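You operate a simulated robot arm through the tools that you are given. There is no shell and no other tool. Be economical: measure what you need, move in short steps, check, and stop when the job is done.

You are at the controls of a simulated robot arm. One attempt, no reset.

JOB
Number the buff, pink and green cards in that order with the hand stamp.
Fine: ink it on the black pad, one clean print a card; put the stamp back and shut the pad's lid. Set down upright: black numbering stamp.

It is judged by the outcome, as a careful person would: the job done as asked, and still so three seconds after it is handed in. It fails if anything else is knocked over, pushed out of place, dropped, spilled or broken. A push-on lid holds only when it is set on centred and level and pressed home; a screw cap is set on level and turned clockwise until tight.

ROBOT AND FRAMES
A 7-joint arm with a two-finger parallel gripper, fixed in place. Base frame: the origin is at the foot of the arm, x ahead of it, y to its left, z up; the work surface is at about z = 0.88. Units: m, rad, N and s.
With the tool pointing down near the work surface it reaches from about 0.3 to 0.74 m from the base axis. Its first joint turns from -2.007 to 2.007 rad. Payload 3.91 kg.
The TCP is the grasp point between the finger pads, 0.03 m short of the fingertips. In the tool frame z runs along the fingers and y along their closing line. Largest opening 0.11 m; finger width 0.02, thickness 0.01; the body of the gripper, 0.048 by 0.112 m, starts 0.055 m behind the TCP.
Orientation is that of the tool frame in the base frame, as [roll, pitch, yaw] about the fixed x, y, z axes, in that order (R = Rz(yaw) Ry(pitch) Rx(roll)). With the fingers straight down and closing along the base's y, the tool's x points along the base's -x, its y along +y and its z along -z.

CONTROLS
- The arm moves only by the tool play_rows. Its arguments are lists of equal length, an entry for each row: "slide": the shift along the base's x, y, z in m, a list of three; "rot": the turn, a rotation vector about the base's x, y, z in rad, a list of three; "gripper": the gripper command, from -1 (shut) to 1 (fully open), values between in proportion. In form: {"slide": [[tx, ty, tz], ...], "rot": [[ax, ay, az], ...], "gripper": [gripper, ...]}. A call has 1 to 8 rows; each row shifts and turns the commanded pose from where the row before left it. Each row takes 0.2 s and may step no farther than 0.05 m and 0.15 rad from the row before; otherwise, or with a gripper value out of range, the whole call is refused. Where a pose cannot be reached the arm comes as near as it can. A force on the tool above 50 N (or 10 N above the force at the start of the call, whichever is more), or a blocked arm, ends the call early, and 0.2 s more pass. Each finger travels about 0.108 m/s and halts on what it meets, pressing with about 23 N; the grip force reading is that of the motor and also rises with nothing between the fingers. The clock runs only during rows and for 0.2 s after the last one: add rows that do not move to give the fingers time. The reply holds the time, the measured pose of the TCP, the force on the tool along the base axes, the opening and the grip force, in the units named above and with some noise, with the torque about the TCP (base axes, N m) and any sound that the robot's microphone picked up, and new pictures: "pictures" is both (left out), scene, wrist or none.
- Cameras (640 x 400 px; columns grow to the right, rows downward): "scene" is fixed at [0.0514, -0.5015, 1.4699]; the picture's right is [0.70, -0.71, 0.00], its down [-0.23, -0.22, -0.95] and it looks along [0.67, 0.67, -0.32] (base axes); focal length 341 px, centre (320, 200). "wrist" rides on the gripper at [0.072, 0.017, -0.103] in the tool frame; the picture's right is [-0.23, 0.97, 0.00], its down [-0.76, -0.18, -0.62] and it looks along [-0.61, -0.14, 0.78] (tool axes); focal length 222 px, centre (320, 200). There is no depth. A picture from a camera that has moved, and an enlarged one, comes with that camera's place and axes in the base frame and with its lens.
- raise_lower(by): slides the trunk up (or, below 0, down) by that many m; the arm rides with it, the base frame stays. It gives what a move gives, with no picture.
- close_up(camera, box): a new picture of the part [left, top, right, bottom] of that camera's present view, enlarged. It takes no simulated time.
- job_done(): hands the job in; it is judged then, once.

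Work in short steps. Places have to be worked out from the pictures, the camera data and where the tool is seen: move nearer, look again, correct. Check each grasp and each placing, and mend what went wrong. You have 120 turns and 200 pictures in all, those below and enlarged ones among them. Open the gripper and draw the arm clear of the work before you hand the job in, unless the task says otherwise; then end with one line.

The tools are called as a command line: name --argument value ..., lists and objects as JSON in quotes. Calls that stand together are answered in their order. play_rows: Moves the arm, as the interface text tells. Its arguments: {"type":"object","properties":{"slide":{"type":"array","items":{"type":"array","items":{"type":"number"}}},"rot":{"type":"array","items":{"type":"array","items":{"type":"number"}}},"gripper":{"type":"array","items":{"type":"number"}},"pictures":{"type":"string","enum":["both","scene","wrist","none"]}},"required":["slide","rot","gripper"]} The other tools are called the same way: raise_lower (by) slides the trunk up or down; close_up (camera, box) takes an enlarged picture of a part of a camera's view; job_done () hands the job in.

At the start:

```text
time_s: 0.0
eef_pos: [0.4536, 0.1284, 1.2508]
tool_rot: [3.141, 0.001, -3.14]
contact_force: [-0.6, 0.1, 0.5]
moment: [0.03, 0.0, -0.03]
opening: 0.1099
grasp_force: 0.0
trunk travel left (down, up): [-0.9, 0.09]
```

scene: 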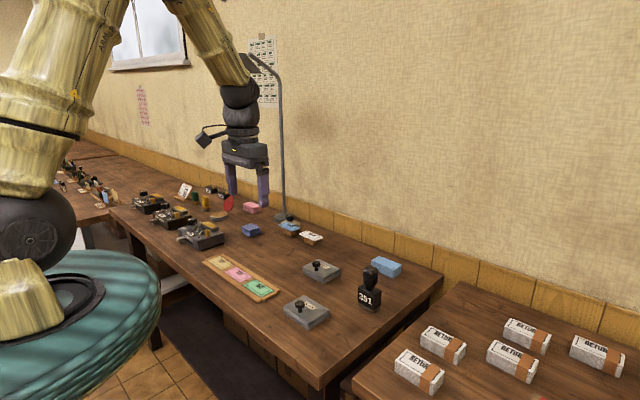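
wrist: 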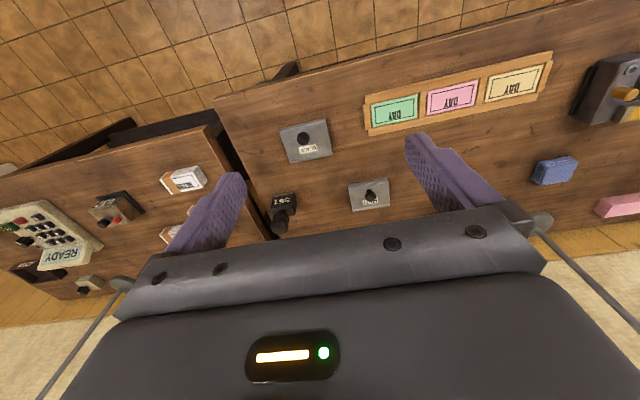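

I'll look closely at the work area to identify the pads, cards and stamp.

close_up --camera "scene" --box '[190, 220, 450, 382]'

close_up --camera "wrist" --box '[240, 40, 560, 240]'

```text
2.46 times, centred on (320, 301) of scene
camera zoom: at [0.0514, -0.5015, 1.4699], right [0.7, -0.71, 0.0], down [-0.23, -0.22, -0.95], along [0.67, 0.67, -0.32], focal length 839 px, centre (320, -49)
```

zoom: 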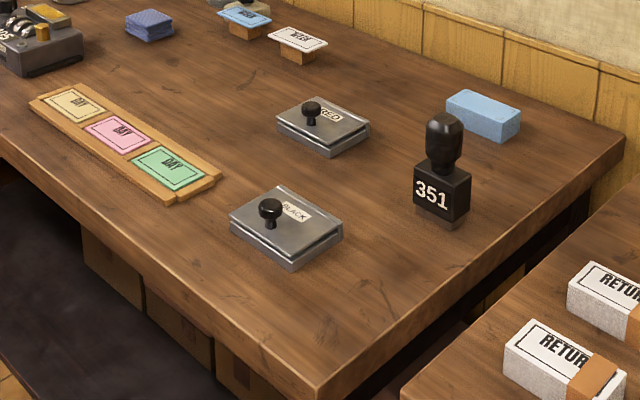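

```text
2.00 times, centred on (400, 140) of wrist
camera zoom: at [0.3806, 0.1444, 1.3566], right [0.23, 0.97, 0.0], down [0.76, -0.18, 0.62], along [0.61, -0.14, -0.78], focal length 444 px, centre (160, 320)
```

zoom: 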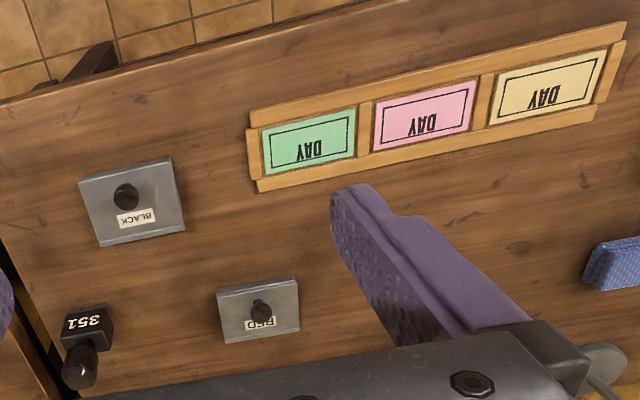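

close_up --camera "scene" --box '[270, 250, 398, 330]'

close_up --camera "wrist" --box '[250, 100, 410, 240]'

close_up --camera "scene" --box '[120, 170, 340, 308]'

```text
5.00 times, centred on (334, 290) of scene
camera zoom: at [0.0514, -0.5015, 1.4699], right [0.7, -0.71, 0.0], down [-0.23, -0.22, -0.95], along [0.67, 0.67, -0.32], focal length 1705 px, centre (250, -250)
```

zoom: 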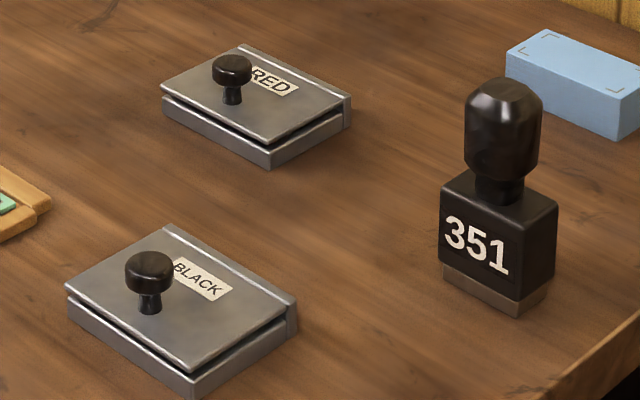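

```text
2.86 times, centred on (330, 170) of wrist
camera zoom: at [0.3806, 0.1444, 1.3566], right [0.23, 0.97, 0.0], down [0.76, -0.18, 0.62], along [0.61, -0.14, -0.78], focal length 635 px, centre (291, 286)
```

zoom: 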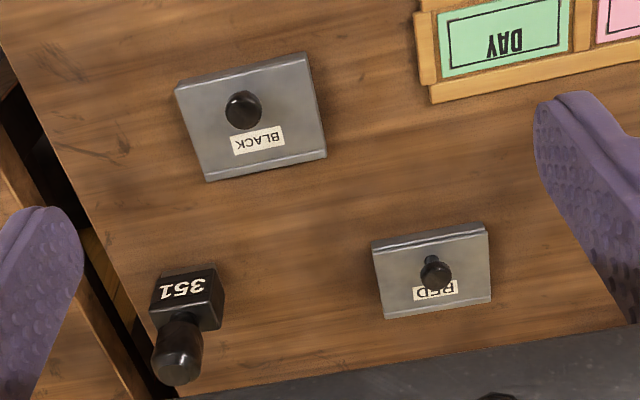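

```text
2.90 times, centred on (230, 239) of scene
camera zoom: at [0.0514, -0.5015, 1.4699], right [0.7, -0.71, 0.0], down [-0.23, -0.22, -0.95], along [0.67, 0.67, -0.32], focal length 988 px, centre (581, 87)
```

zoom: 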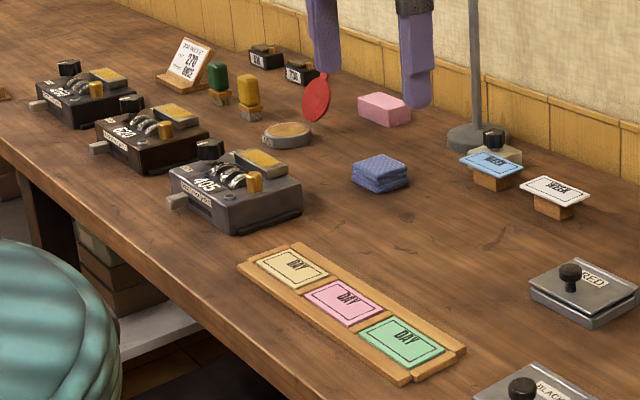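

The black pad's lid looks hinged on its far (+x) edge, with the knob near (0.55, 0.07). I'll move above the knob for a closer look, with the gripper about half open.

play_rows --slide '[[0.0, -0.0114, -0.04], [0.0, -0.0114, -0.04], [0.02, -0.0114, -0.03], [0.02, -0.0114, -0.03], [0.02, -0.0114, -0.03], [0, 0, 0]]' --rot '[[0, 0, 0], [0, 0, 0], [0, 0, 0], [0, 0, 0], [0, 0, 0], [0, 0, 0]]' --gripper '[0, 0, 0, 0, 0, 0]'

```text
time_s: 1.4
eef_pos: [0.5124, 0.0724, 1.0806]
tool_rot: [-3.141, 0.001, 3.141]
contact_force: [0.1, 0.6, 0.7]
moment: [0.0, -0.03, -0.01]
opening: 0.0552
grasp_force: 0.0
trunk travel left (down, up): [-0.9, 0.09]
camera wrist: at [0.4396, 0.0891, 1.1842], right [0.23, 0.97, 0.0], down [0.76, -0.18, 0.62], along [0.61, -0.14, -0.78], focal length 222 px, centre (320, 200)
```

scene: 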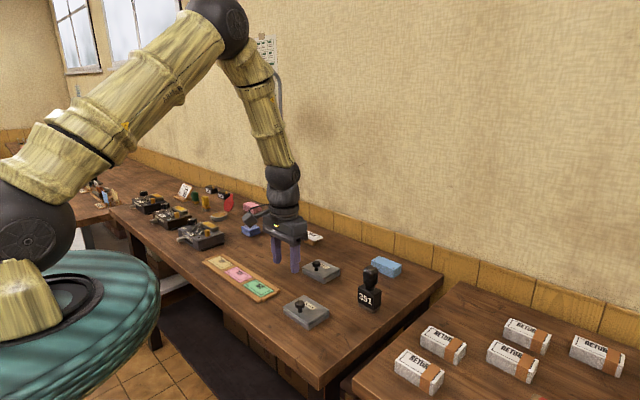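
wrist: 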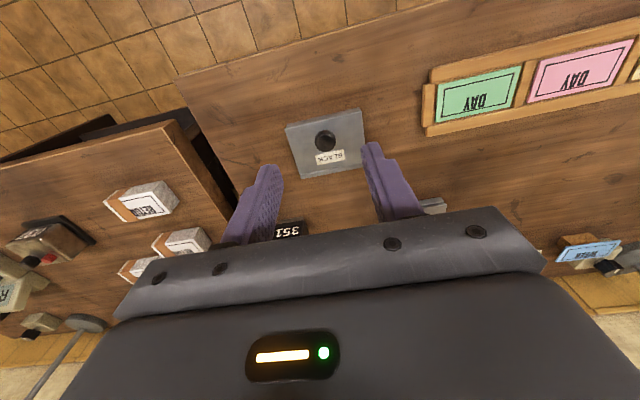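

close_up --camera "wrist" --box '[260, 90, 388, 190]'

close_up --camera "wrist" --box '[400, 30, 640, 180]'

```text
4.00 times, centred on (324, 140) of wrist
camera zoom: at [0.4396, 0.0891, 1.1842], right [0.23, 0.97, 0.0], down [0.76, -0.18, 0.62], along [0.61, -0.14, -0.78], focal length 888 px, centre (304, 440)
```

zoom: 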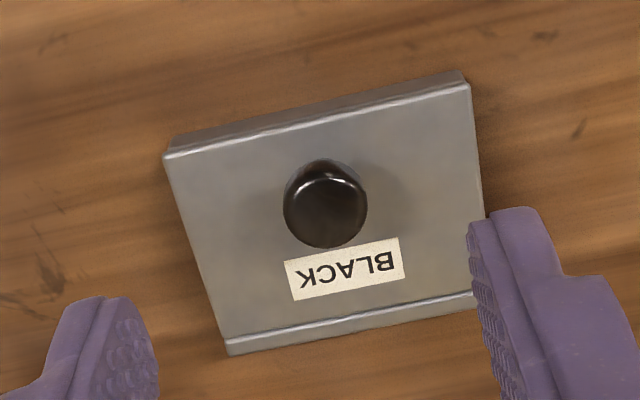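

```text
2.67 times, centred on (520, 105) of wrist
camera zoom: at [0.4396, 0.0891, 1.1842], right [0.23, 0.97, 0.0], down [0.76, -0.18, 0.62], along [0.61, -0.14, -0.78], focal length 592 px, centre (-213, 453)
```

zoom: 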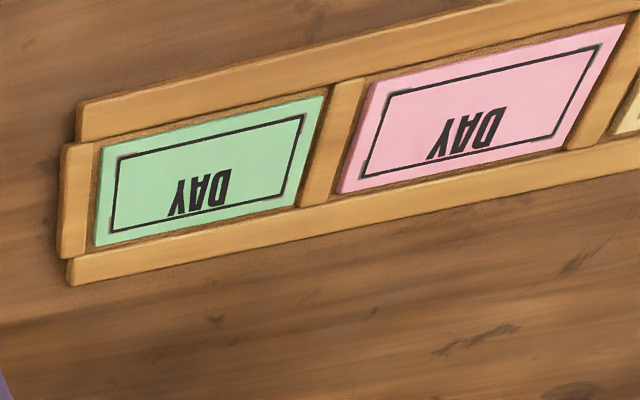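

Knob located at (0.550, 0.0705). I descend toward it so the fingertips flank its head, then check.

play_rows --slide '[[0.0375, -0.002, -0.04], [0, 0, -0.04], [0, 0, -0.035], [0, 0, 0]]' --rot '[[0, 0, 0], [0, 0, 0], [0, 0, 0], [0, 0, 0]]' --gripper '[0, 0, 0, 0]' --pictures "wrist"

close_up --camera "scene" --box '[240, 230, 400, 330]'

```text
refused: row 1 steps farther than a row can; nothing moved
```

```text
4.00 times, centred on (320, 280) of scene
camera zoom: at [0.0514, -0.5015, 1.4699], right [0.7, -0.71, 0.0], down [-0.23, -0.22, -0.95], along [0.67, 0.67, -0.32], focal length 1364 px, centre (320, -120)
```

zoom: 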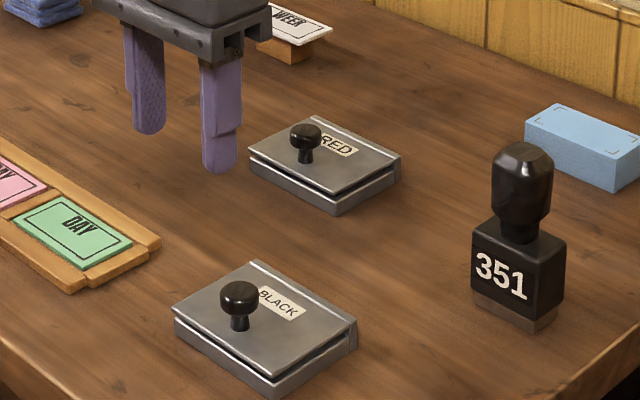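

Row was slightly too long; splitting it.

play_rows --slide '[[0.0375, -0.002, 0], [0, 0, -0.045], [0, 0, -0.045], [0, 0, -0.025], [0, 0, 0]]' --rot '[[0, 0, 0], [0, 0, 0], [0, 0, 0], [0, 0, 0], [0, 0, 0]]' --gripper '[0, 0, 0, 0, 0]' --pictures "wrist"

close_up --camera "scene" --box '[240, 230, 400, 330]'

```text
time_s: 2.6
eef_pos: [0.5509, 0.069, 0.9675]
tool_rot: [-3.14, 0.001, -3.141]
contact_force: [-0.4, -0.7, -0.6]
moment: [0.0, 0.0, 0.0]
opening: 0.0551
grasp_force: 0.1
trunk travel left (down, up): [-0.9, 0.09]
camera wrist: at [0.4782, 0.0846, 1.0715], right [0.23, 0.97, 0.0], down [0.76, -0.18, 0.62], along [0.61, -0.14, -0.78], focal length 222 px, centre (320, 200)
```

wrist: 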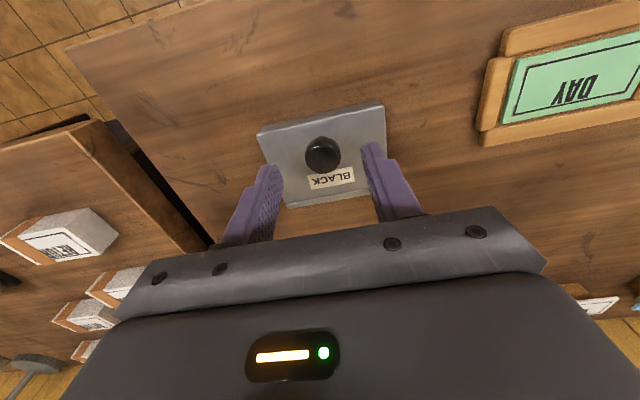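

```text
4.00 times, centred on (320, 280) of scene
camera zoom: at [0.0514, -0.5015, 1.4699], right [0.7, -0.71, 0.0], down [-0.23, -0.22, -0.95], along [0.67, 0.67, -0.32], focal length 1364 px, centre (320, -120)
```

zoom: 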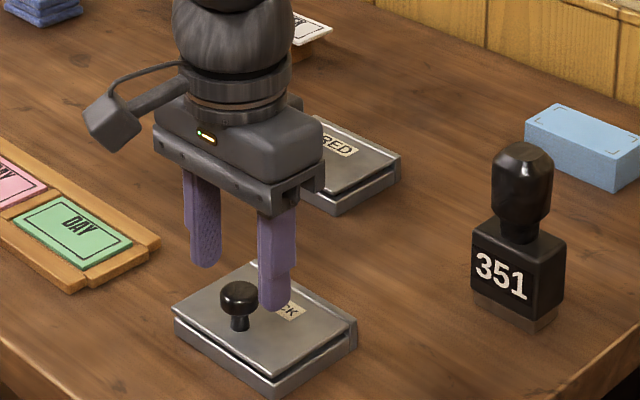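

play_rows --slide '[[-0.001, 0.001, -0.018], [0, 0, -0.014], [0, 0, 0], [0, 0, 0], [0, 0, 0]]' --rot '[[0, 0, 0], [0, 0, 0], [0, 0, 0], [0, 0, 0], [0, 0, 0]]' --gripper '[0, 0, -0.7, -0.7, -0.7]' --pictures "wrist"

close_up --camera "scene" --box '[240, 230, 400, 330]'

```text
time_s: 3.8
eef_pos: [0.5504, 0.0696, 0.9353]
tool_rot: [3.14, -0.001, -3.14]
contact_force: [0.2, 6.4, 0.5]
moment: [0.1, -0.04, 0.05]
opening: 0.0251
grasp_force: 44.7
trunk travel left (down, up): [-0.9, 0.09]
camera wrist: at [0.4782, 0.0865, 1.0399], right [0.23, 0.97, 0.0], down [0.76, -0.18, 0.62], along [0.61, -0.14, -0.78], focal length 222 px, centre (320, 200)
```

wrist: 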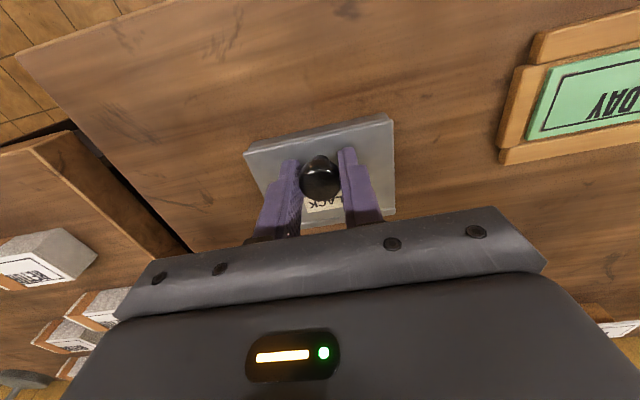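

```text
4.00 times, centred on (320, 280) of scene
camera zoom: at [0.0514, -0.5015, 1.4699], right [0.7, -0.71, 0.0], down [-0.23, -0.22, -0.95], along [0.67, 0.67, -0.32], focal length 1364 px, centre (320, -120)
```

zoom: 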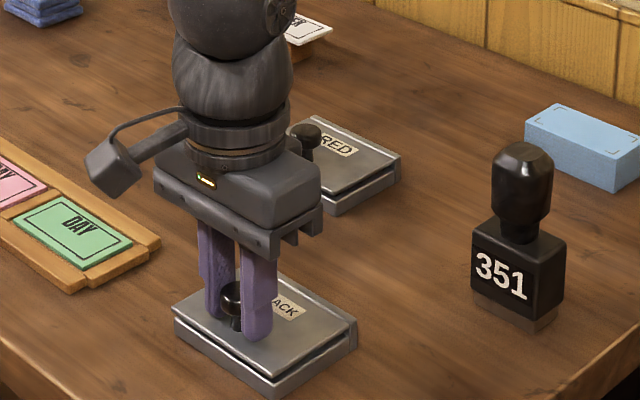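

Gripped at 25 mm (the knob). Lift a little along the hinge arc as a test.

play_rows --slide '[[0.003, 0, 0.006], [0.004, 0, 0.006], [0, 0, 0]]' --rot '[[0, 0, 0], [0, 0, 0], [0, 0, 0]]' --gripper '[-0.7, -0.7, -0.7]' --pictures "none"

close_up --camera "scene" --box '[240, 230, 400, 330]'

```text
time_s: 4.6
eef_pos: [0.5556, 0.0708, 0.9477]
tool_rot: [-3.139, -0.006, -3.14]
contact_force: [-10.9, 6.0, -18.4]
moment: [0.09, 1.42, 0.02]
opening: 0.0252
grasp_force: 44.6
trunk travel left (down, up): [-0.9, 0.09]
```

```text
4.00 times, centred on (320, 280) of scene
camera zoom: at [0.0514, -0.5015, 1.4699], right [0.7, -0.71, 0.0], down [-0.23, -0.22, -0.95], along [0.67, 0.67, -0.32], focal length 1364 px, centre (320, -120)
```

zoom: 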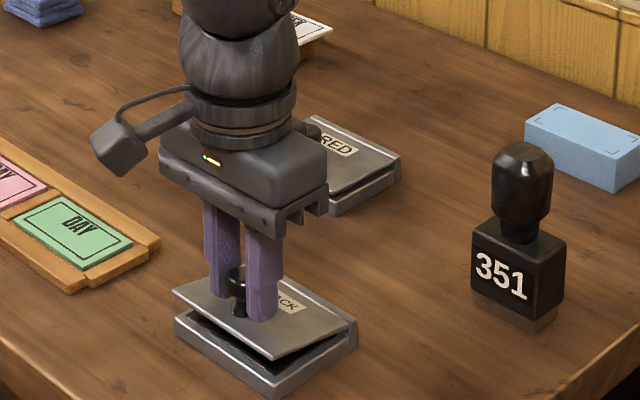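

The lid hinges up. I follow with tool rotation about +y to relieve the twist.

play_rows --slide '[[0.001, 0, -0.0007], [0.0081, 0, 0.0075], [0.009, 0, 0.0062], [0, 0, 0]]' --rot '[[0, 0.148, 0], [0, 0.148, 0], [0, 0.148, 0], [0, 0, 0]]' --gripper '[-0.7, -0.7, -0.7, -0.7]' --pictures "none"

close_up --camera "scene" --box '[240, 230, 400, 330]'

```text
time_s: 5.6
eef_pos: [0.577, 0.0702, 0.9631]
tool_rot: [3.141, -0.44, -3.14]
contact_force: [9.0, 6.2, 22.5]
moment: [0.11, -1.14, -0.02]
opening: 0.025
grasp_force: 44.9
trunk travel left (down, up): [-0.9, 0.09]
```

```text
4.00 times, centred on (320, 280) of scene
camera zoom: at [0.0514, -0.5015, 1.4699], right [0.7, -0.71, 0.0], down [-0.23, -0.22, -0.95], along [0.67, 0.67, -0.32], focal length 1364 px, centre (320, -120)
```

zoom: 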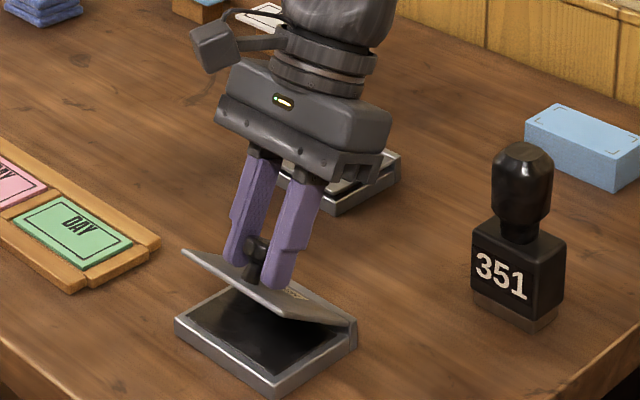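

play_rows --slide '[[0.0056, 0, 0.0037], [0.0104, 0, 0.0039], [0.0108, 0, 0.0023], [0.0111, 0, 0.0006], [0, 0, 0]]' --rot '[[0, 0, 0], [0, 0.145, 0], [0, 0.145, 0], [0, 0.145, 0], [0, 0, 0]]' --gripper '[-0.7, -0.7, -0.7, -0.7, -0.7]' --pictures "none"

close_up --camera "scene" --box '[240, 230, 400, 330]'

```text
time_s: 6.8
eef_pos: [0.5673, 0.0635, 0.9816]
tool_rot: [-3.141, -0.881, 3.141]
contact_force: [0.9, 0.3, 0.7]
moment: [0.03, -0.01, -0.02]
opening: 0.0163
grasp_force: 0.0
out of reach, approached as far as the arm can: row 3, 4
trunk travel left (down, up): [-0.9, 0.09]
```

```text
4.00 times, centred on (320, 280) of scene
camera zoom: at [0.0514, -0.5015, 1.4699], right [0.7, -0.71, 0.0], down [-0.23, -0.22, -0.95], along [0.67, 0.67, -0.32], focal length 1364 px, centre (320, -120)
```

zoom: 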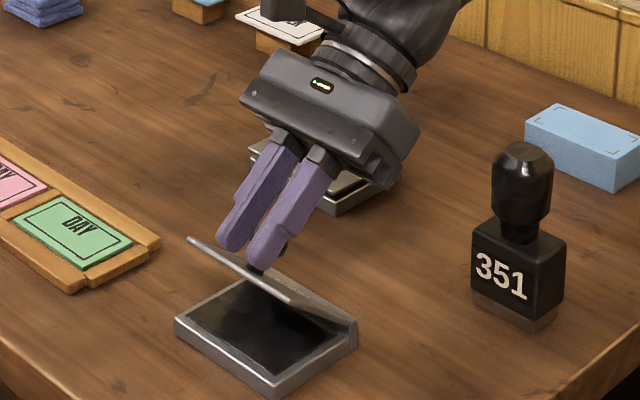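

The knob slipped from the grip at the reach limit, but the lid stays half-open. I'll rise, untilt, and go round to push the lid from the -x side.

play_rows --slide '[[0.01, 0, 0.045], [0, 0, 0.045], [-0.02, 0, 0.02], [-0.03, 0, 0], [-0.03, 0, 0], [-0.02, 0, 0], [0, 0, 0]]' --rot '[[0, 0, 0], [0, -0.148, 0], [0, -0.148, 0], [0, -0.148, 0], [0, -0.148, 0], [0, -0.148, 0], [0, -0.141, 0]]' --gripper '[-0.7, -1, -1, -1, -1, -1, -1]' --pictures "wrist"

close_up --camera "scene" --box '[240, 230, 400, 330]'

```text
time_s: 8.4
eef_pos: [0.4786, 0.0593, 1.0935]
tool_rot: [3.141, 0.003, -3.14]
contact_force: [0.3, 0.1, 0.3]
moment: [-0.04, -0.04, -0.01]
opening: 0.0
grasp_force: 23.4
trunk travel left (down, up): [-0.9, 0.09]
camera wrist: at [0.4059, 0.0763, 1.1983], right [0.23, 0.97, 0.0], down [0.76, -0.18, 0.63], along [0.61, -0.14, -0.78], focal length 222 px, centre (320, 200)
```

wrist: 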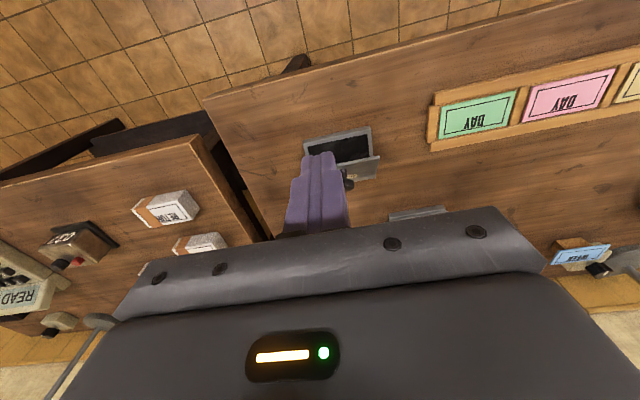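

```text
4.00 times, centred on (320, 280) of scene
camera zoom: at [0.0514, -0.5015, 1.4699], right [0.7, -0.71, 0.0], down [-0.23, -0.22, -0.95], along [0.67, 0.67, -0.32], focal length 1364 px, centre (320, -120)
```

zoom: 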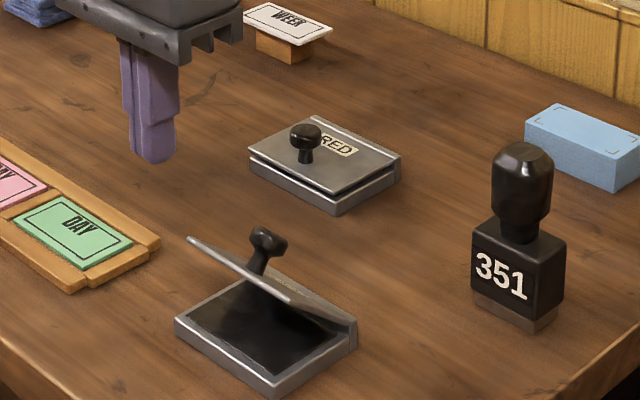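

Lid holds itself half open. Now lower the shut fingers in front of the lid and push it in +x.

play_rows --slide '[[0.03, 0.01, -0.02], [0, 0, -0.045], [0, 0, -0.045], [0, 0, -0.023], [0.025, 0, 0], [0.025, 0, 0], [0, 0, 0]]' --rot '[[0, 0, 0], [0, 0, 0], [0, 0, 0], [0, 0, 0], [0, 0, 0], [0, 0, 0], [0, 0, 0]]' --gripper '[-1, -1, -1, -1, -1, -1, -1]' --pictures "none"

close_up --camera "scene" --box '[240, 230, 400, 330]'

```text
time_s: 10.0
eef_pos: [0.5512, 0.0713, 0.9638]
tool_rot: [3.139, -0.004, -3.141]
contact_force: [-23.8, 1.3, 30.2]
moment: [0.01, -0.28, 0.07]
opening: 0.0002
grasp_force: 23.3
trunk travel left (down, up): [-0.9, 0.09]
stopped in row 7: the force on the tool passed its limit at 54 N (the readings are from after the stop); the commanded pose is now the measured one
```

```text
4.00 times, centred on (320, 280) of scene
camera zoom: at [0.0514, -0.5015, 1.4699], right [0.7, -0.71, 0.0], down [-0.23, -0.22, -0.95], along [0.67, 0.67, -0.32], focal length 1364 px, centre (320, -120)
```

zoom: 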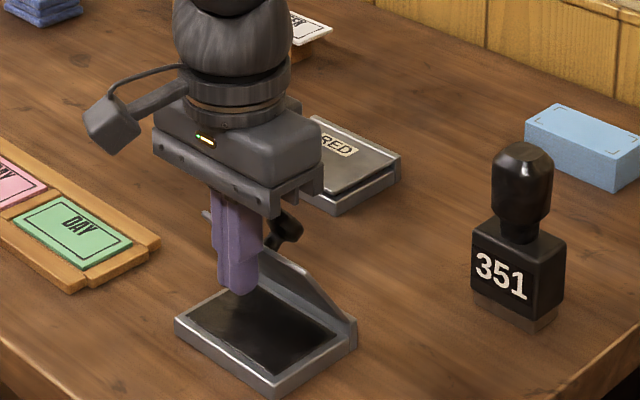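

The lid has opened further, but the edge drags upward on the finger. I'll follow its arc, rising as I push.

play_rows --slide '[[-0.004, 0, 0.008], [0.008, 0, 0.008], [0.012, 0, 0.008], [0.012, 0, 0.006], [0, 0, 0]]' --rot '[[0, 0, 0], [0, 0, 0], [0, 0, 0], [0, 0, 0], [0, 0, 0]]' --gripper '[-1, -1, -1, -1, -1]' --pictures "none"

close_up --camera "scene" --box '[240, 230, 400, 330]'

```text
time_s: 11.2
eef_pos: [0.583, 0.0705, 0.9907]
tool_rot: [-3.138, -0.005, -3.141]
contact_force: [0.5, 0.1, -0.1]
moment: [0.0, 0.03, 0.0]
opening: 0.0
grasp_force: 23.2
trunk travel left (down, up): [-0.9, 0.09]
```

```text
4.00 times, centred on (320, 280) of scene
camera zoom: at [0.0514, -0.5015, 1.4699], right [0.7, -0.71, 0.0], down [-0.23, -0.22, -0.95], along [0.67, 0.67, -0.32], focal length 1364 px, centre (320, -120)
```

zoom: 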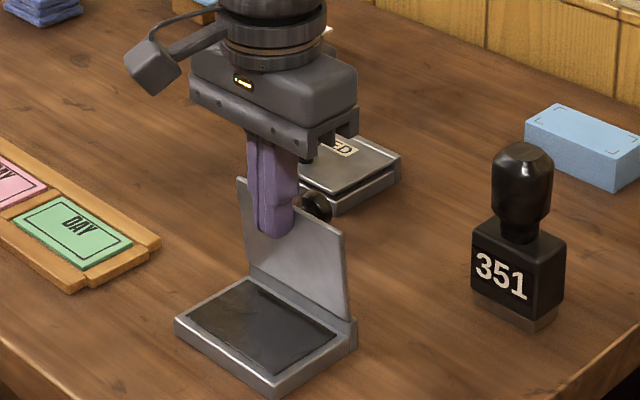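

Lid nearly vertical and no force. Push on further past vertical.

play_rows --slide '[[0.012, 0, -0.008], [0.012, 0, -0.004], [0.012, 0, 0], [0.01, 0, 0], [0, 0, 0]]' --rot '[[0, 0, 0], [0, 0, 0], [0, 0, 0], [0, 0, 0], [0, 0, 0]]' --gripper '[-1, -1, -1, -1, -1]' --pictures "none"

close_up --camera "scene" --box '[240, 230, 400, 330]'

```text
time_s: 12.2
eef_pos: [0.6159, 0.0713, 0.9766]
tool_rot: [-3.139, -0.039, -3.14]
contact_force: [-29.7, -0.3, 31.3]
moment: [-0.18, 0.64, 0.05]
opening: 0.0
grasp_force: 23.0
trunk travel left (down, up): [-0.9, 0.09]
stopped in row 5: the force on the tool passed its limit at 59 N (the readings are from after the stop); the commanded pose is now the measured one
```

```text
4.00 times, centred on (320, 280) of scene
camera zoom: at [0.0514, -0.5015, 1.4699], right [0.7, -0.71, 0.0], down [-0.23, -0.22, -0.95], along [0.67, 0.67, -0.32], focal length 1364 px, centre (320, -120)
```

zoom: 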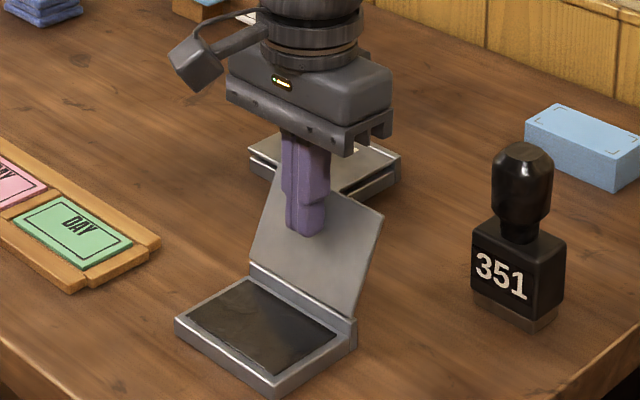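

Lid is at its stop, past vertical. Back off, rise, and move to view the stamp.

play_rows --slide '[[-0.03, 0, 0], [0, 0, 0.045], [0, -0.02, 0.045], [0.01, -0.04, 0.02], [0.02, -0.04, 0], [0, 0, 0]]' --rot '[[0, 0, 0], [0, -0.037, 0], [0, 0, 0], [0, 0, 0], [0, 0, 0], [0, 0, 0]]' --gripper '[-1, -1, -1, 0, 0, 0]' --pictures "both"

```text
time_s: 13.6
eef_pos: [0.6203, -0.0275, 1.0847]
tool_rot: [-3.137, 0.006, -3.135]
contact_force: [-0.6, 0.2, 0.1]
moment: [-0.04, -0.02, 0.04]
opening: 0.0547
grasp_force: 0.1
trunk travel left (down, up): [-0.9, 0.09]
camera wrist: at [0.5474, -0.0113, 1.188], right [0.22, 0.97, 0.0], down [0.76, -0.17, 0.63], along [0.61, -0.14, -0.78], focal length 222 px, centre (320, 200)
```

scene: 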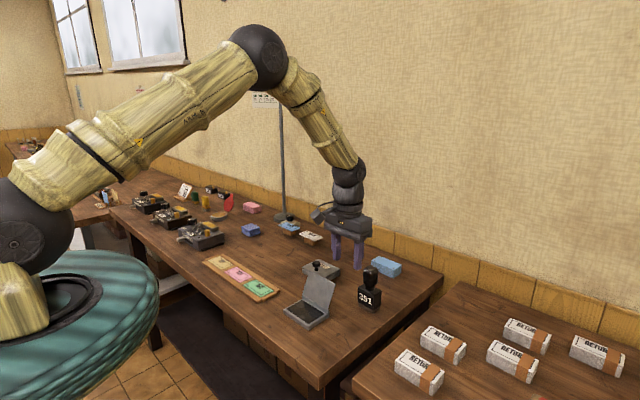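
wrist: 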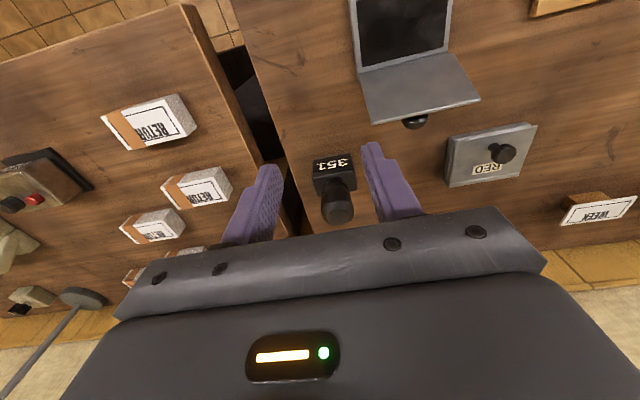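

close_up --camera "wrist" --box '[288, 140, 384, 240]'

close_up --camera "scene" --box '[336, 255, 400, 319]'

```text
4.00 times, centred on (336, 190) of wrist
camera zoom: at [0.5474, -0.0113, 1.188], right [0.22, 0.97, 0.0], down [0.76, -0.17, 0.63], along [0.61, -0.14, -0.78], focal length 888 px, centre (256, 240)
```

zoom: 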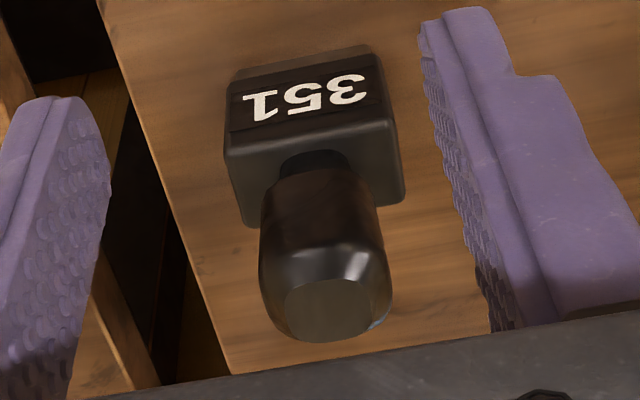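

```text
6.25 times, centred on (368, 287) of scene
camera zoom: at [0.0514, -0.5015, 1.4699], right [0.7, -0.71, 0.0], down [-0.23, -0.22, -0.95], along [0.67, 0.67, -0.32], focal length 2131 px, centre (20, -344)
```

zoom: 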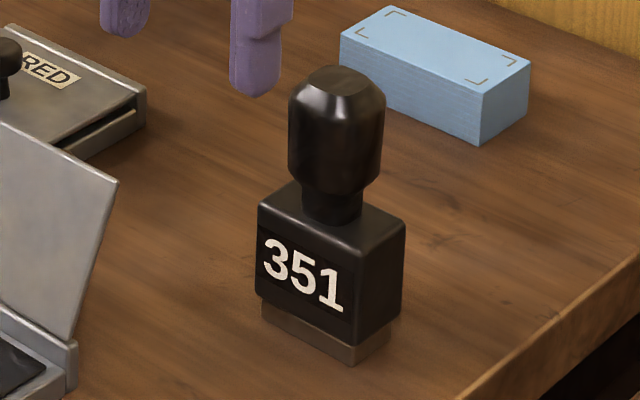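

Stamp handle top is at about (0.715, -0.028, 1.006), with the body roughly axis-aligned. I'll go over it with a wider opening and descend to the bulb.

play_rows --slide '[[0.032, 0, 0], [0.032, 0, 0], [0.031, 0, 0], [0, 0, -0.04], [0, 0, 0]]' --rot '[[0, 0, 0], [0, 0, 0], [0, 0, 0], [0, 0, 0], [0, 0, 0]]' --gripper '[0.4, 0.4, 0.4, 0.4, 0.4]' --pictures "wrist"

close_up --camera "scene" --box '[300, 210, 428, 320]'

```text
time_s: 14.8
eef_pos: [0.718, -0.0301, 1.0439]
tool_rot: [-3.139, 0.004, -3.141]
contact_force: [-0.6, 0.9, 0.3]
moment: [0.05, -0.01, -0.01]
opening: 0.077
grasp_force: 0.1
trunk travel left (down, up): [-0.9, 0.09]
camera wrist: at [0.6441, -0.0135, 1.1466], right [0.23, 0.97, 0.0], down [0.76, -0.18, 0.63], along [0.61, -0.14, -0.78], focal length 222 px, centre (320, 200)
```

wrist: 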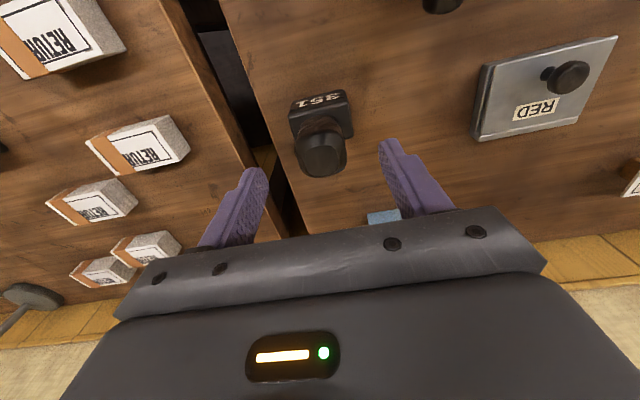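

```text
3.64 times, centred on (364, 265) of scene
camera zoom: at [0.0514, -0.5015, 1.4699], right [0.7, -0.71, 0.0], down [-0.23, -0.22, -0.95], along [0.67, 0.67, -0.32], focal length 1240 px, centre (160, -36)
```

zoom: 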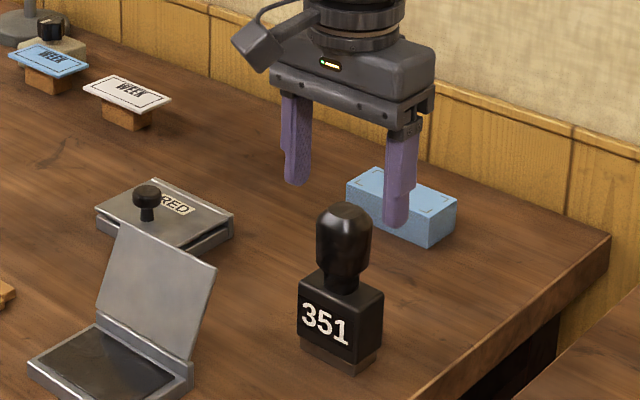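

Estimates confirm the handle at (0.715, -0.027). Descend and grip.

play_rows --slide '[[-0.003, 0.0025, -0.02], [0, 0, -0.022], [0, 0, -0.016], [0, 0, 0], [0, 0, 0], [0, 0, 0], [0, 0, 0]]' --rot '[[0, 0, 0], [0, 0, 0], [0, 0, 0], [0, 0, 0], [0, 0, 0], [0, 0, 0], [0, 0, 0]]' --gripper '[0.4, 0.4, 0.4, 0.4, -0.6, -0.6, -0.6]' --pictures "wrist"

close_up --camera "scene" --box '[300, 210, 428, 320]'

```text
time_s: 16.4
eef_pos: [0.7135, -0.0266, 0.9845]
tool_rot: [-3.139, 0.005, -3.139]
contact_force: [0.9, -1.0, 0.3]
moment: [-0.08, -0.11, -0.05]
opening: 0.0373
grasp_force: 23.1
trunk travel left (down, up): [-0.9, 0.09]
camera wrist: at [0.6412, -0.0104, 1.089], right [0.23, 0.97, 0.0], down [0.76, -0.18, 0.63], along [0.61, -0.14, -0.78], focal length 222 px, centre (320, 200)
```

wrist: 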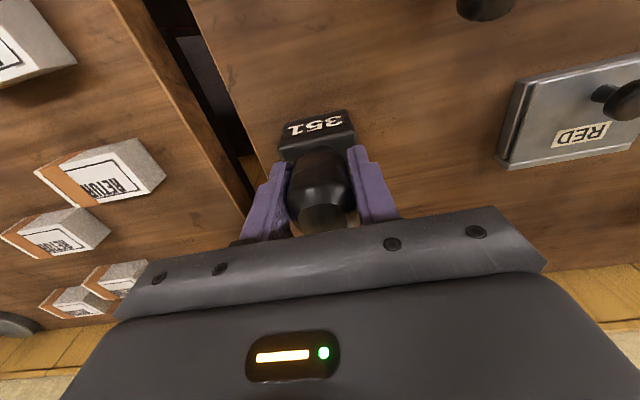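

```text
3.64 times, centred on (364, 265) of scene
camera zoom: at [0.0514, -0.5015, 1.4699], right [0.7, -0.71, 0.0], down [-0.23, -0.22, -0.95], along [0.67, 0.67, -0.32], focal length 1240 px, centre (160, -36)
```

zoom: 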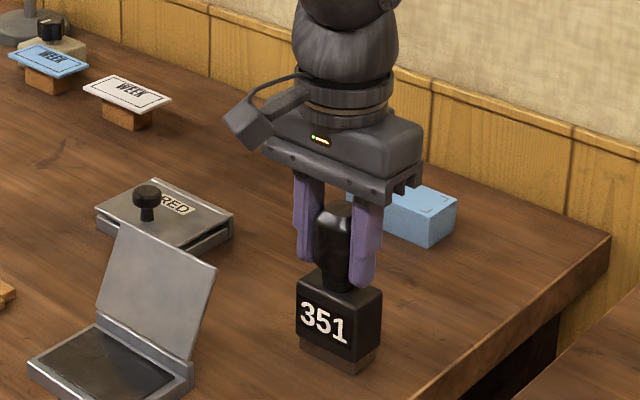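

Gripped at 37 mm. Home grip pose is (0.7135, -0.0266, 0.9845). Lift and check that it hangs level.

play_rows --slide '[[0, 0, 0.03], [0, 0, 0.04], [0, 0, 0.03], [0, 0, 0]]' --rot '[[0, 0, 0], [0, 0, 0], [0, 0, 0], [0, 0, 0]]' --gripper '[-0.6, -0.6, -0.6, -0.6]' --pictures "wrist"

close_up --camera "scene" --box '[300, 210, 428, 320]'

```text
time_s: 17.4
eef_pos: [0.714, -0.026, 1.0859]
tool_rot: [-3.141, 0.003, -3.139]
contact_force: [1.1, 0.4, -4.4]
moment: [0.01, -0.01, -0.02]
opening: 0.0372
grasp_force: 22.8
trunk travel left (down, up): [-0.9, 0.09]
camera wrist: at [0.6417, -0.01, 1.1892], right [0.23, 0.97, 0.0], down [0.76, -0.18, 0.63], along [0.61, -0.14, -0.78], focal length 222 px, centre (320, 200)
```

wrist: 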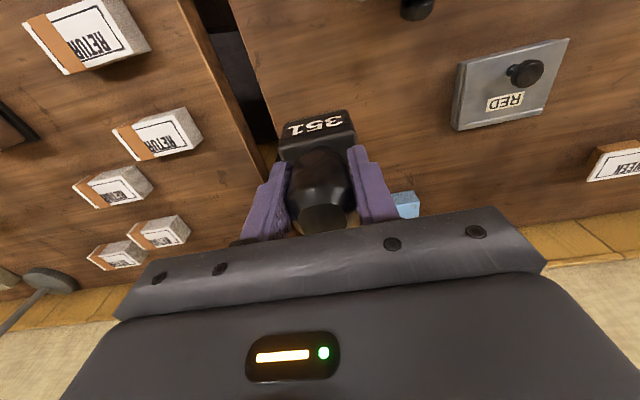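

```text
3.64 times, centred on (364, 265) of scene
camera zoom: at [0.0514, -0.5015, 1.4699], right [0.7, -0.71, 0.0], down [-0.23, -0.22, -0.95], along [0.67, 0.67, -0.32], focal length 1240 px, centre (160, -36)
```

zoom: 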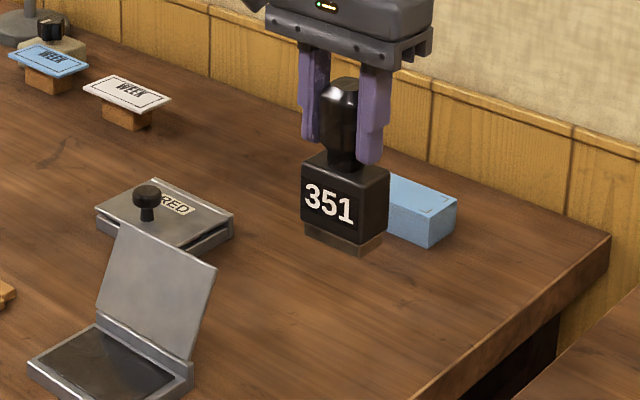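

Stamp held level. Go around the lid: first -x, then +y over the pad.

play_rows --slide '[[-0.049, 0, 0], [-0.05, 0, 0], [-0.049, 0, 0], [0, 0.049, 0], [0, 0.049, 0], [0, 0, -0.04], [0, 0, 0]]' --rot '[[0, 0, 0], [0, 0, 0], [0, 0, 0], [0, 0, 0], [0, 0, 0], [0, 0, 0], [0, 0, 0]]' --gripper '[-0.6, -0.6, -0.6, -0.6, -0.6, -0.6, -0.6]' --pictures "wrist"

close_up --camera "scene" --box '[240, 230, 400, 330]'

```text
time_s: 19.0
eef_pos: [0.5626, 0.0727, 1.0452]
tool_rot: [-3.138, 0.006, -3.139]
contact_force: [-0.1, 0.2, -3.5]
moment: [0.0, 0.02, -0.03]
opening: 0.0375
grasp_force: 23.3
trunk travel left (down, up): [-0.9, 0.09]
camera wrist: at [0.4899, 0.0886, 1.1493], right [0.23, 0.97, 0.0], down [0.76, -0.17, 0.63], along [0.61, -0.14, -0.78], focal length 222 px, centre (320, 200)
```

wrist: 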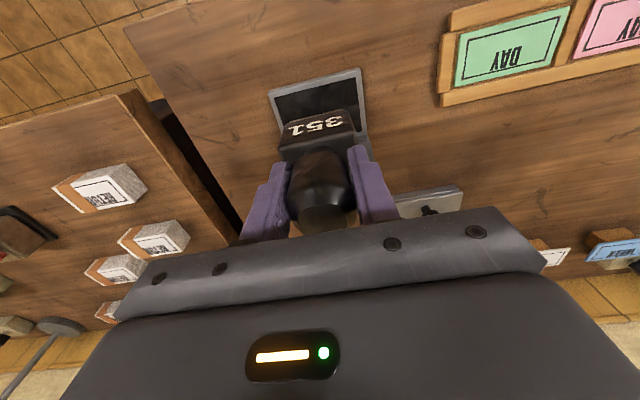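

```text
4.00 times, centred on (320, 280) of scene
camera zoom: at [0.0514, -0.5015, 1.4699], right [0.7, -0.71, 0.0], down [-0.23, -0.22, -0.95], along [0.67, 0.67, -0.32], focal length 1364 px, centre (320, -120)
```

zoom: 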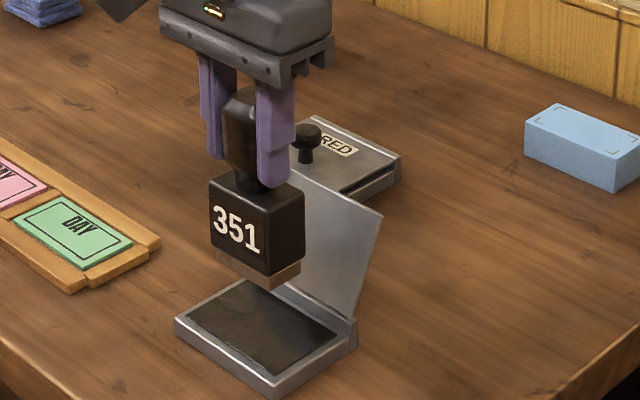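

Centred over the pad (shift +5 mm x). Descend to just above and touch down slowly.

play_rows --slide '[[0.005, 0, -0.02], [0, 0, -0.018], [0, 0, -0.004], [0, 0, -0.003], [0, 0, 0]]' --rot '[[0, 0, 0], [0, 0, 0], [0, 0, 0], [0, 0, 0], [0, 0, 0]]' --gripper '[-0.6, -0.6, -0.6, -0.6, -0.6]' --pictures "none"

close_up --camera "scene" --box '[240, 230, 400, 330]'

```text
time_s: 20.2
eef_pos: [0.5688, 0.0713, 1.0004]
tool_rot: [-3.139, 0.008, 3.141]
contact_force: [1.2, -2.8, 7.6]
moment: [-0.04, 0.02, 0.0]
opening: 0.0373
grasp_force: 22.9
trunk travel left (down, up): [-0.9, 0.09]
```

```text
4.00 times, centred on (320, 280) of scene
camera zoom: at [0.0514, -0.5015, 1.4699], right [0.7, -0.71, 0.0], down [-0.23, -0.22, -0.95], along [0.67, 0.67, -0.32], focal length 1364 px, centre (320, -120)
```

zoom: 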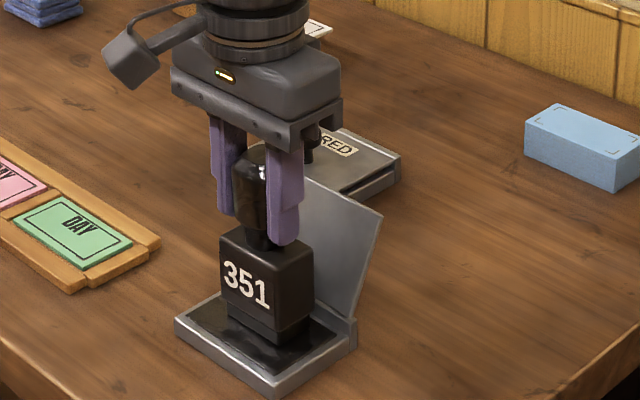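

Contact on the pad (about +11 N). Press a touch more, then lift.

play_rows --slide '[[0, 0, -0.002], [0, 0, 0], [0, 0, 0]]' --rot '[[0, 0, 0], [0, 0, 0], [0, 0, 0]]' --gripper '[-0.6, -0.6, -0.6]' --pictures "none"

play_rows --slide '[[0, 0, 0.01], [0, 0, 0.04], [0, 0, 0.03], [0, 0, 0]]' --rot '[[0, 0, 0], [0, 0, 0], [0, 0, 0], [0, 0, 0]]' --gripper '[-0.6, -0.6, -0.6, -0.6]' --pictures "none"

close_up --camera "scene" --box '[240, 200, 400, 330]'

```text
time_s: 21.0
eef_pos: [0.5689, 0.0711, 1.0]
tool_rot: [-3.141, 0.009, 3.141]
contact_force: [3.8, -5.3, 20.9]
moment: [0.02, -0.21, -0.03]
opening: 0.0379
grasp_force: 23.4
trunk travel left (down, up): [-0.9, 0.09]
```

```text
time_s: 22.0
eef_pos: [0.5708, 0.0733, 1.0787]
tool_rot: [-3.138, 0.004, -3.14]
contact_force: [-0.1, 0.3, -4.3]
moment: [-0.03, 0.07, 0.01]
opening: 0.0371
grasp_force: 22.6
trunk travel left (down, up): [-0.9, 0.09]
```

```text
3.08 times, centred on (320, 265) of scene
camera zoom: at [0.0514, -0.5015, 1.4699], right [0.7, -0.71, 0.0], down [-0.23, -0.22, -0.95], along [0.67, 0.67, -0.32], focal length 1049 px, centre (320, 0)
```

zoom: 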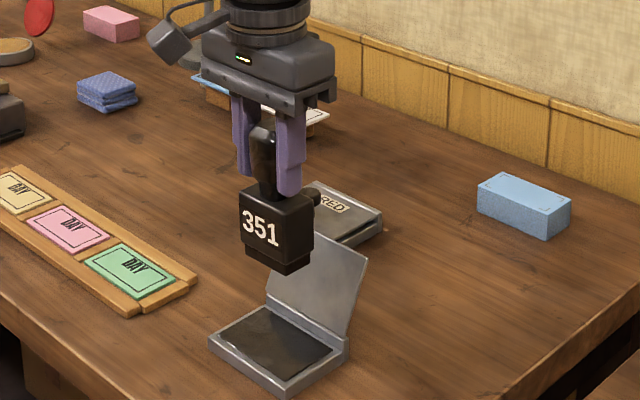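

Die is inked. Carry it to above the buff card (y ≈ 0.48).

play_rows --slide '[[-0.004, 0.049, 0], [-0.004, 0.049, 0], [-0.004, 0.049, 0], [-0.004, 0.049, 0], [-0.004, 0.049, 0], [-0.004, 0.049, 0], [0, 0.049, 0], [0, 0, 0]]' --rot '[[0, 0, 0], [0, 0, 0], [0, 0, 0], [0, 0, 0], [0, 0, 0], [0, 0, 0], [0, 0, 0], [0, 0, 0]]' --gripper '[-0.6, -0.6, -0.6, -0.6, -0.6, -0.6, -0.6, -0.6]' --pictures "wrist"

close_up --camera "wrist" --box '[240, 40, 480, 190]'

close_up --camera "scene" --box '[160, 180, 300, 310]'

```text
time_s: 23.8
eef_pos: [0.5423, 0.414, 1.0777]
tool_rot: [-3.14, 0.002, -3.141]
contact_force: [-0.6, -1.3, -2.8]
moment: [0.04, 0.02, 0.02]
opening: 0.0373
grasp_force: 23.5
trunk travel left (down, up): [-0.9, 0.09]
camera wrist: at [0.4708, 0.4311, 1.1823], right [0.23, 0.97, 0.0], down [0.76, -0.18, 0.63], along [0.61, -0.14, -0.78], focal length 222 px, centre (320, 200)
```

wrist: 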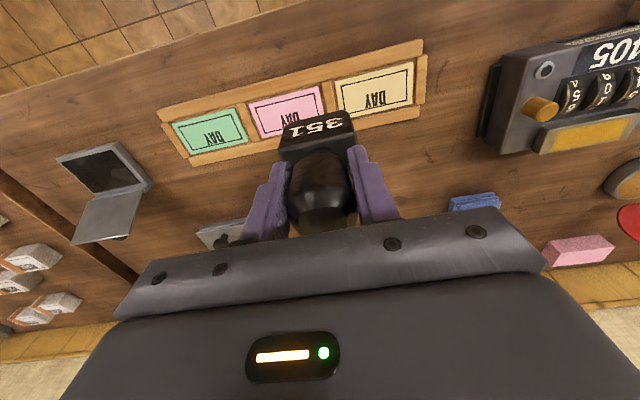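

```text
2.67 times, centred on (360, 115) of wrist
camera zoom: at [0.4708, 0.4311, 1.1823], right [0.23, 0.97, 0.0], down [0.76, -0.18, 0.63], along [0.61, -0.14, -0.78], focal length 592 px, centre (213, 427)
```

zoom: 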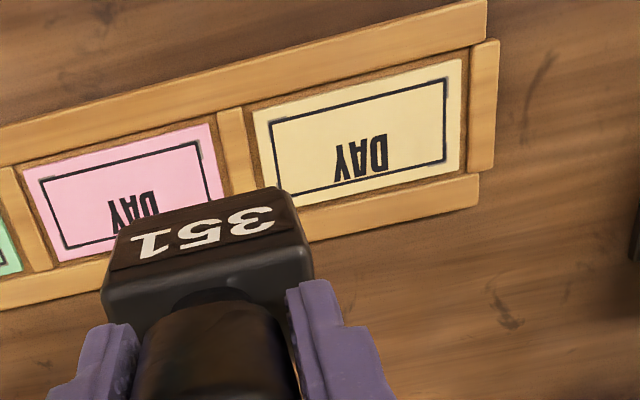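

```text
3.08 times, centred on (230, 245) of scene
camera zoom: at [0.0514, -0.5015, 1.4699], right [0.7, -0.71, 0.0], down [-0.23, -0.22, -0.95], along [0.67, 0.67, -0.32], focal length 1049 px, centre (597, 62)
```

zoom: 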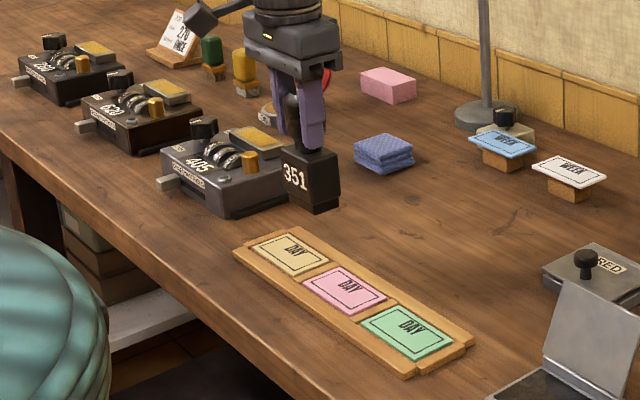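

Buff frame spans about x 0.535–0.569, y 0.442–0.520; the blank is the -x half below "DAY". Move above it, low enough to compare the die with the card.

play_rows --slide '[[0.001, 0.034, 0], [0, 0.033, 0], [0, 0, -0.04], [0, 0, -0.022], [0, 0, 0]]' --rot '[[0, 0, 0], [0, 0, 0], [0, 0, 0], [0, 0, 0], [0, 0, 0]]' --gripper '[-0.6, -0.6, -0.6, -0.6, -0.6]' --pictures "wrist"

close_up --camera "scene" --box '[190, 210, 286, 306]'

close_up --camera "wrist" --box '[240, 60, 400, 180]'

```text
time_s: 25.0
eef_pos: [0.5442, 0.4827, 1.0143]
tool_rot: [-3.14, 0.004, -3.141]
contact_force: [0.5, 0.4, -3.6]
moment: [0.02, 0.04, 0.02]
opening: 0.0373
grasp_force: 22.9
trunk travel left (down, up): [-0.9, 0.09]
camera wrist: at [0.4717, 0.4991, 1.1188], right [0.23, 0.97, 0.0], down [0.76, -0.18, 0.63], along [0.61, -0.14, -0.78], focal length 222 px, centre (320, 200)
```

wrist: 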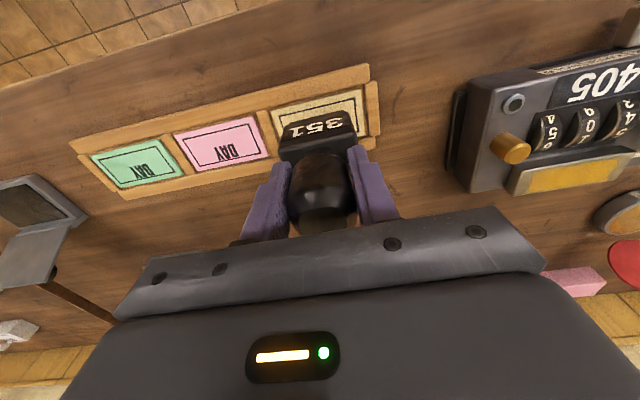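

```text
4.17 times, centred on (238, 258) of scene
camera zoom: at [0.0514, -0.5015, 1.4699], right [0.7, -0.71, 0.0], down [-0.23, -0.22, -0.95], along [0.67, 0.67, -0.32], focal length 1420 px, centre (662, -42)
```

zoom: 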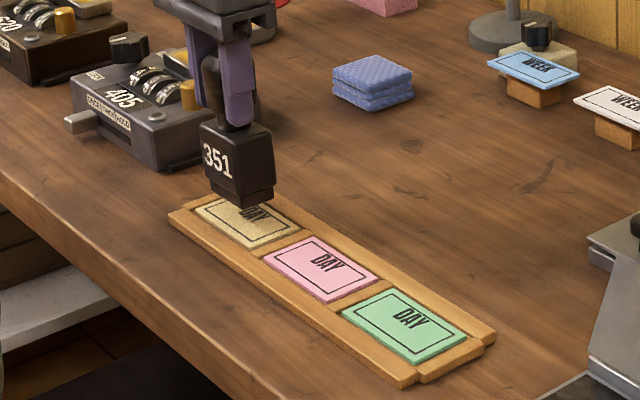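

```text
3.33 times, centred on (320, 120) of wrist
camera zoom: at [0.4717, 0.4991, 1.1188], right [0.23, 0.97, 0.0], down [0.76, -0.18, 0.63], along [0.61, -0.14, -0.78], focal length 740 px, centre (320, 467)
```

zoom: 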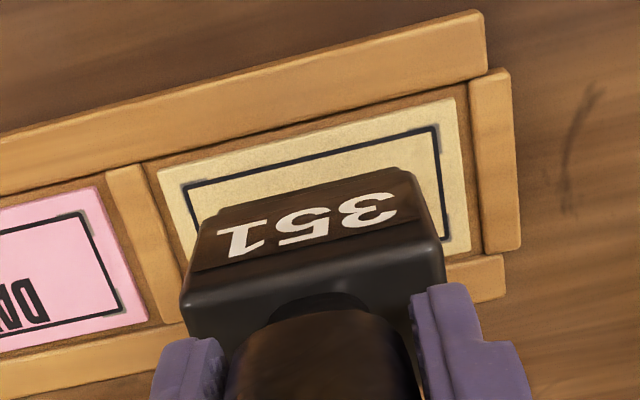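

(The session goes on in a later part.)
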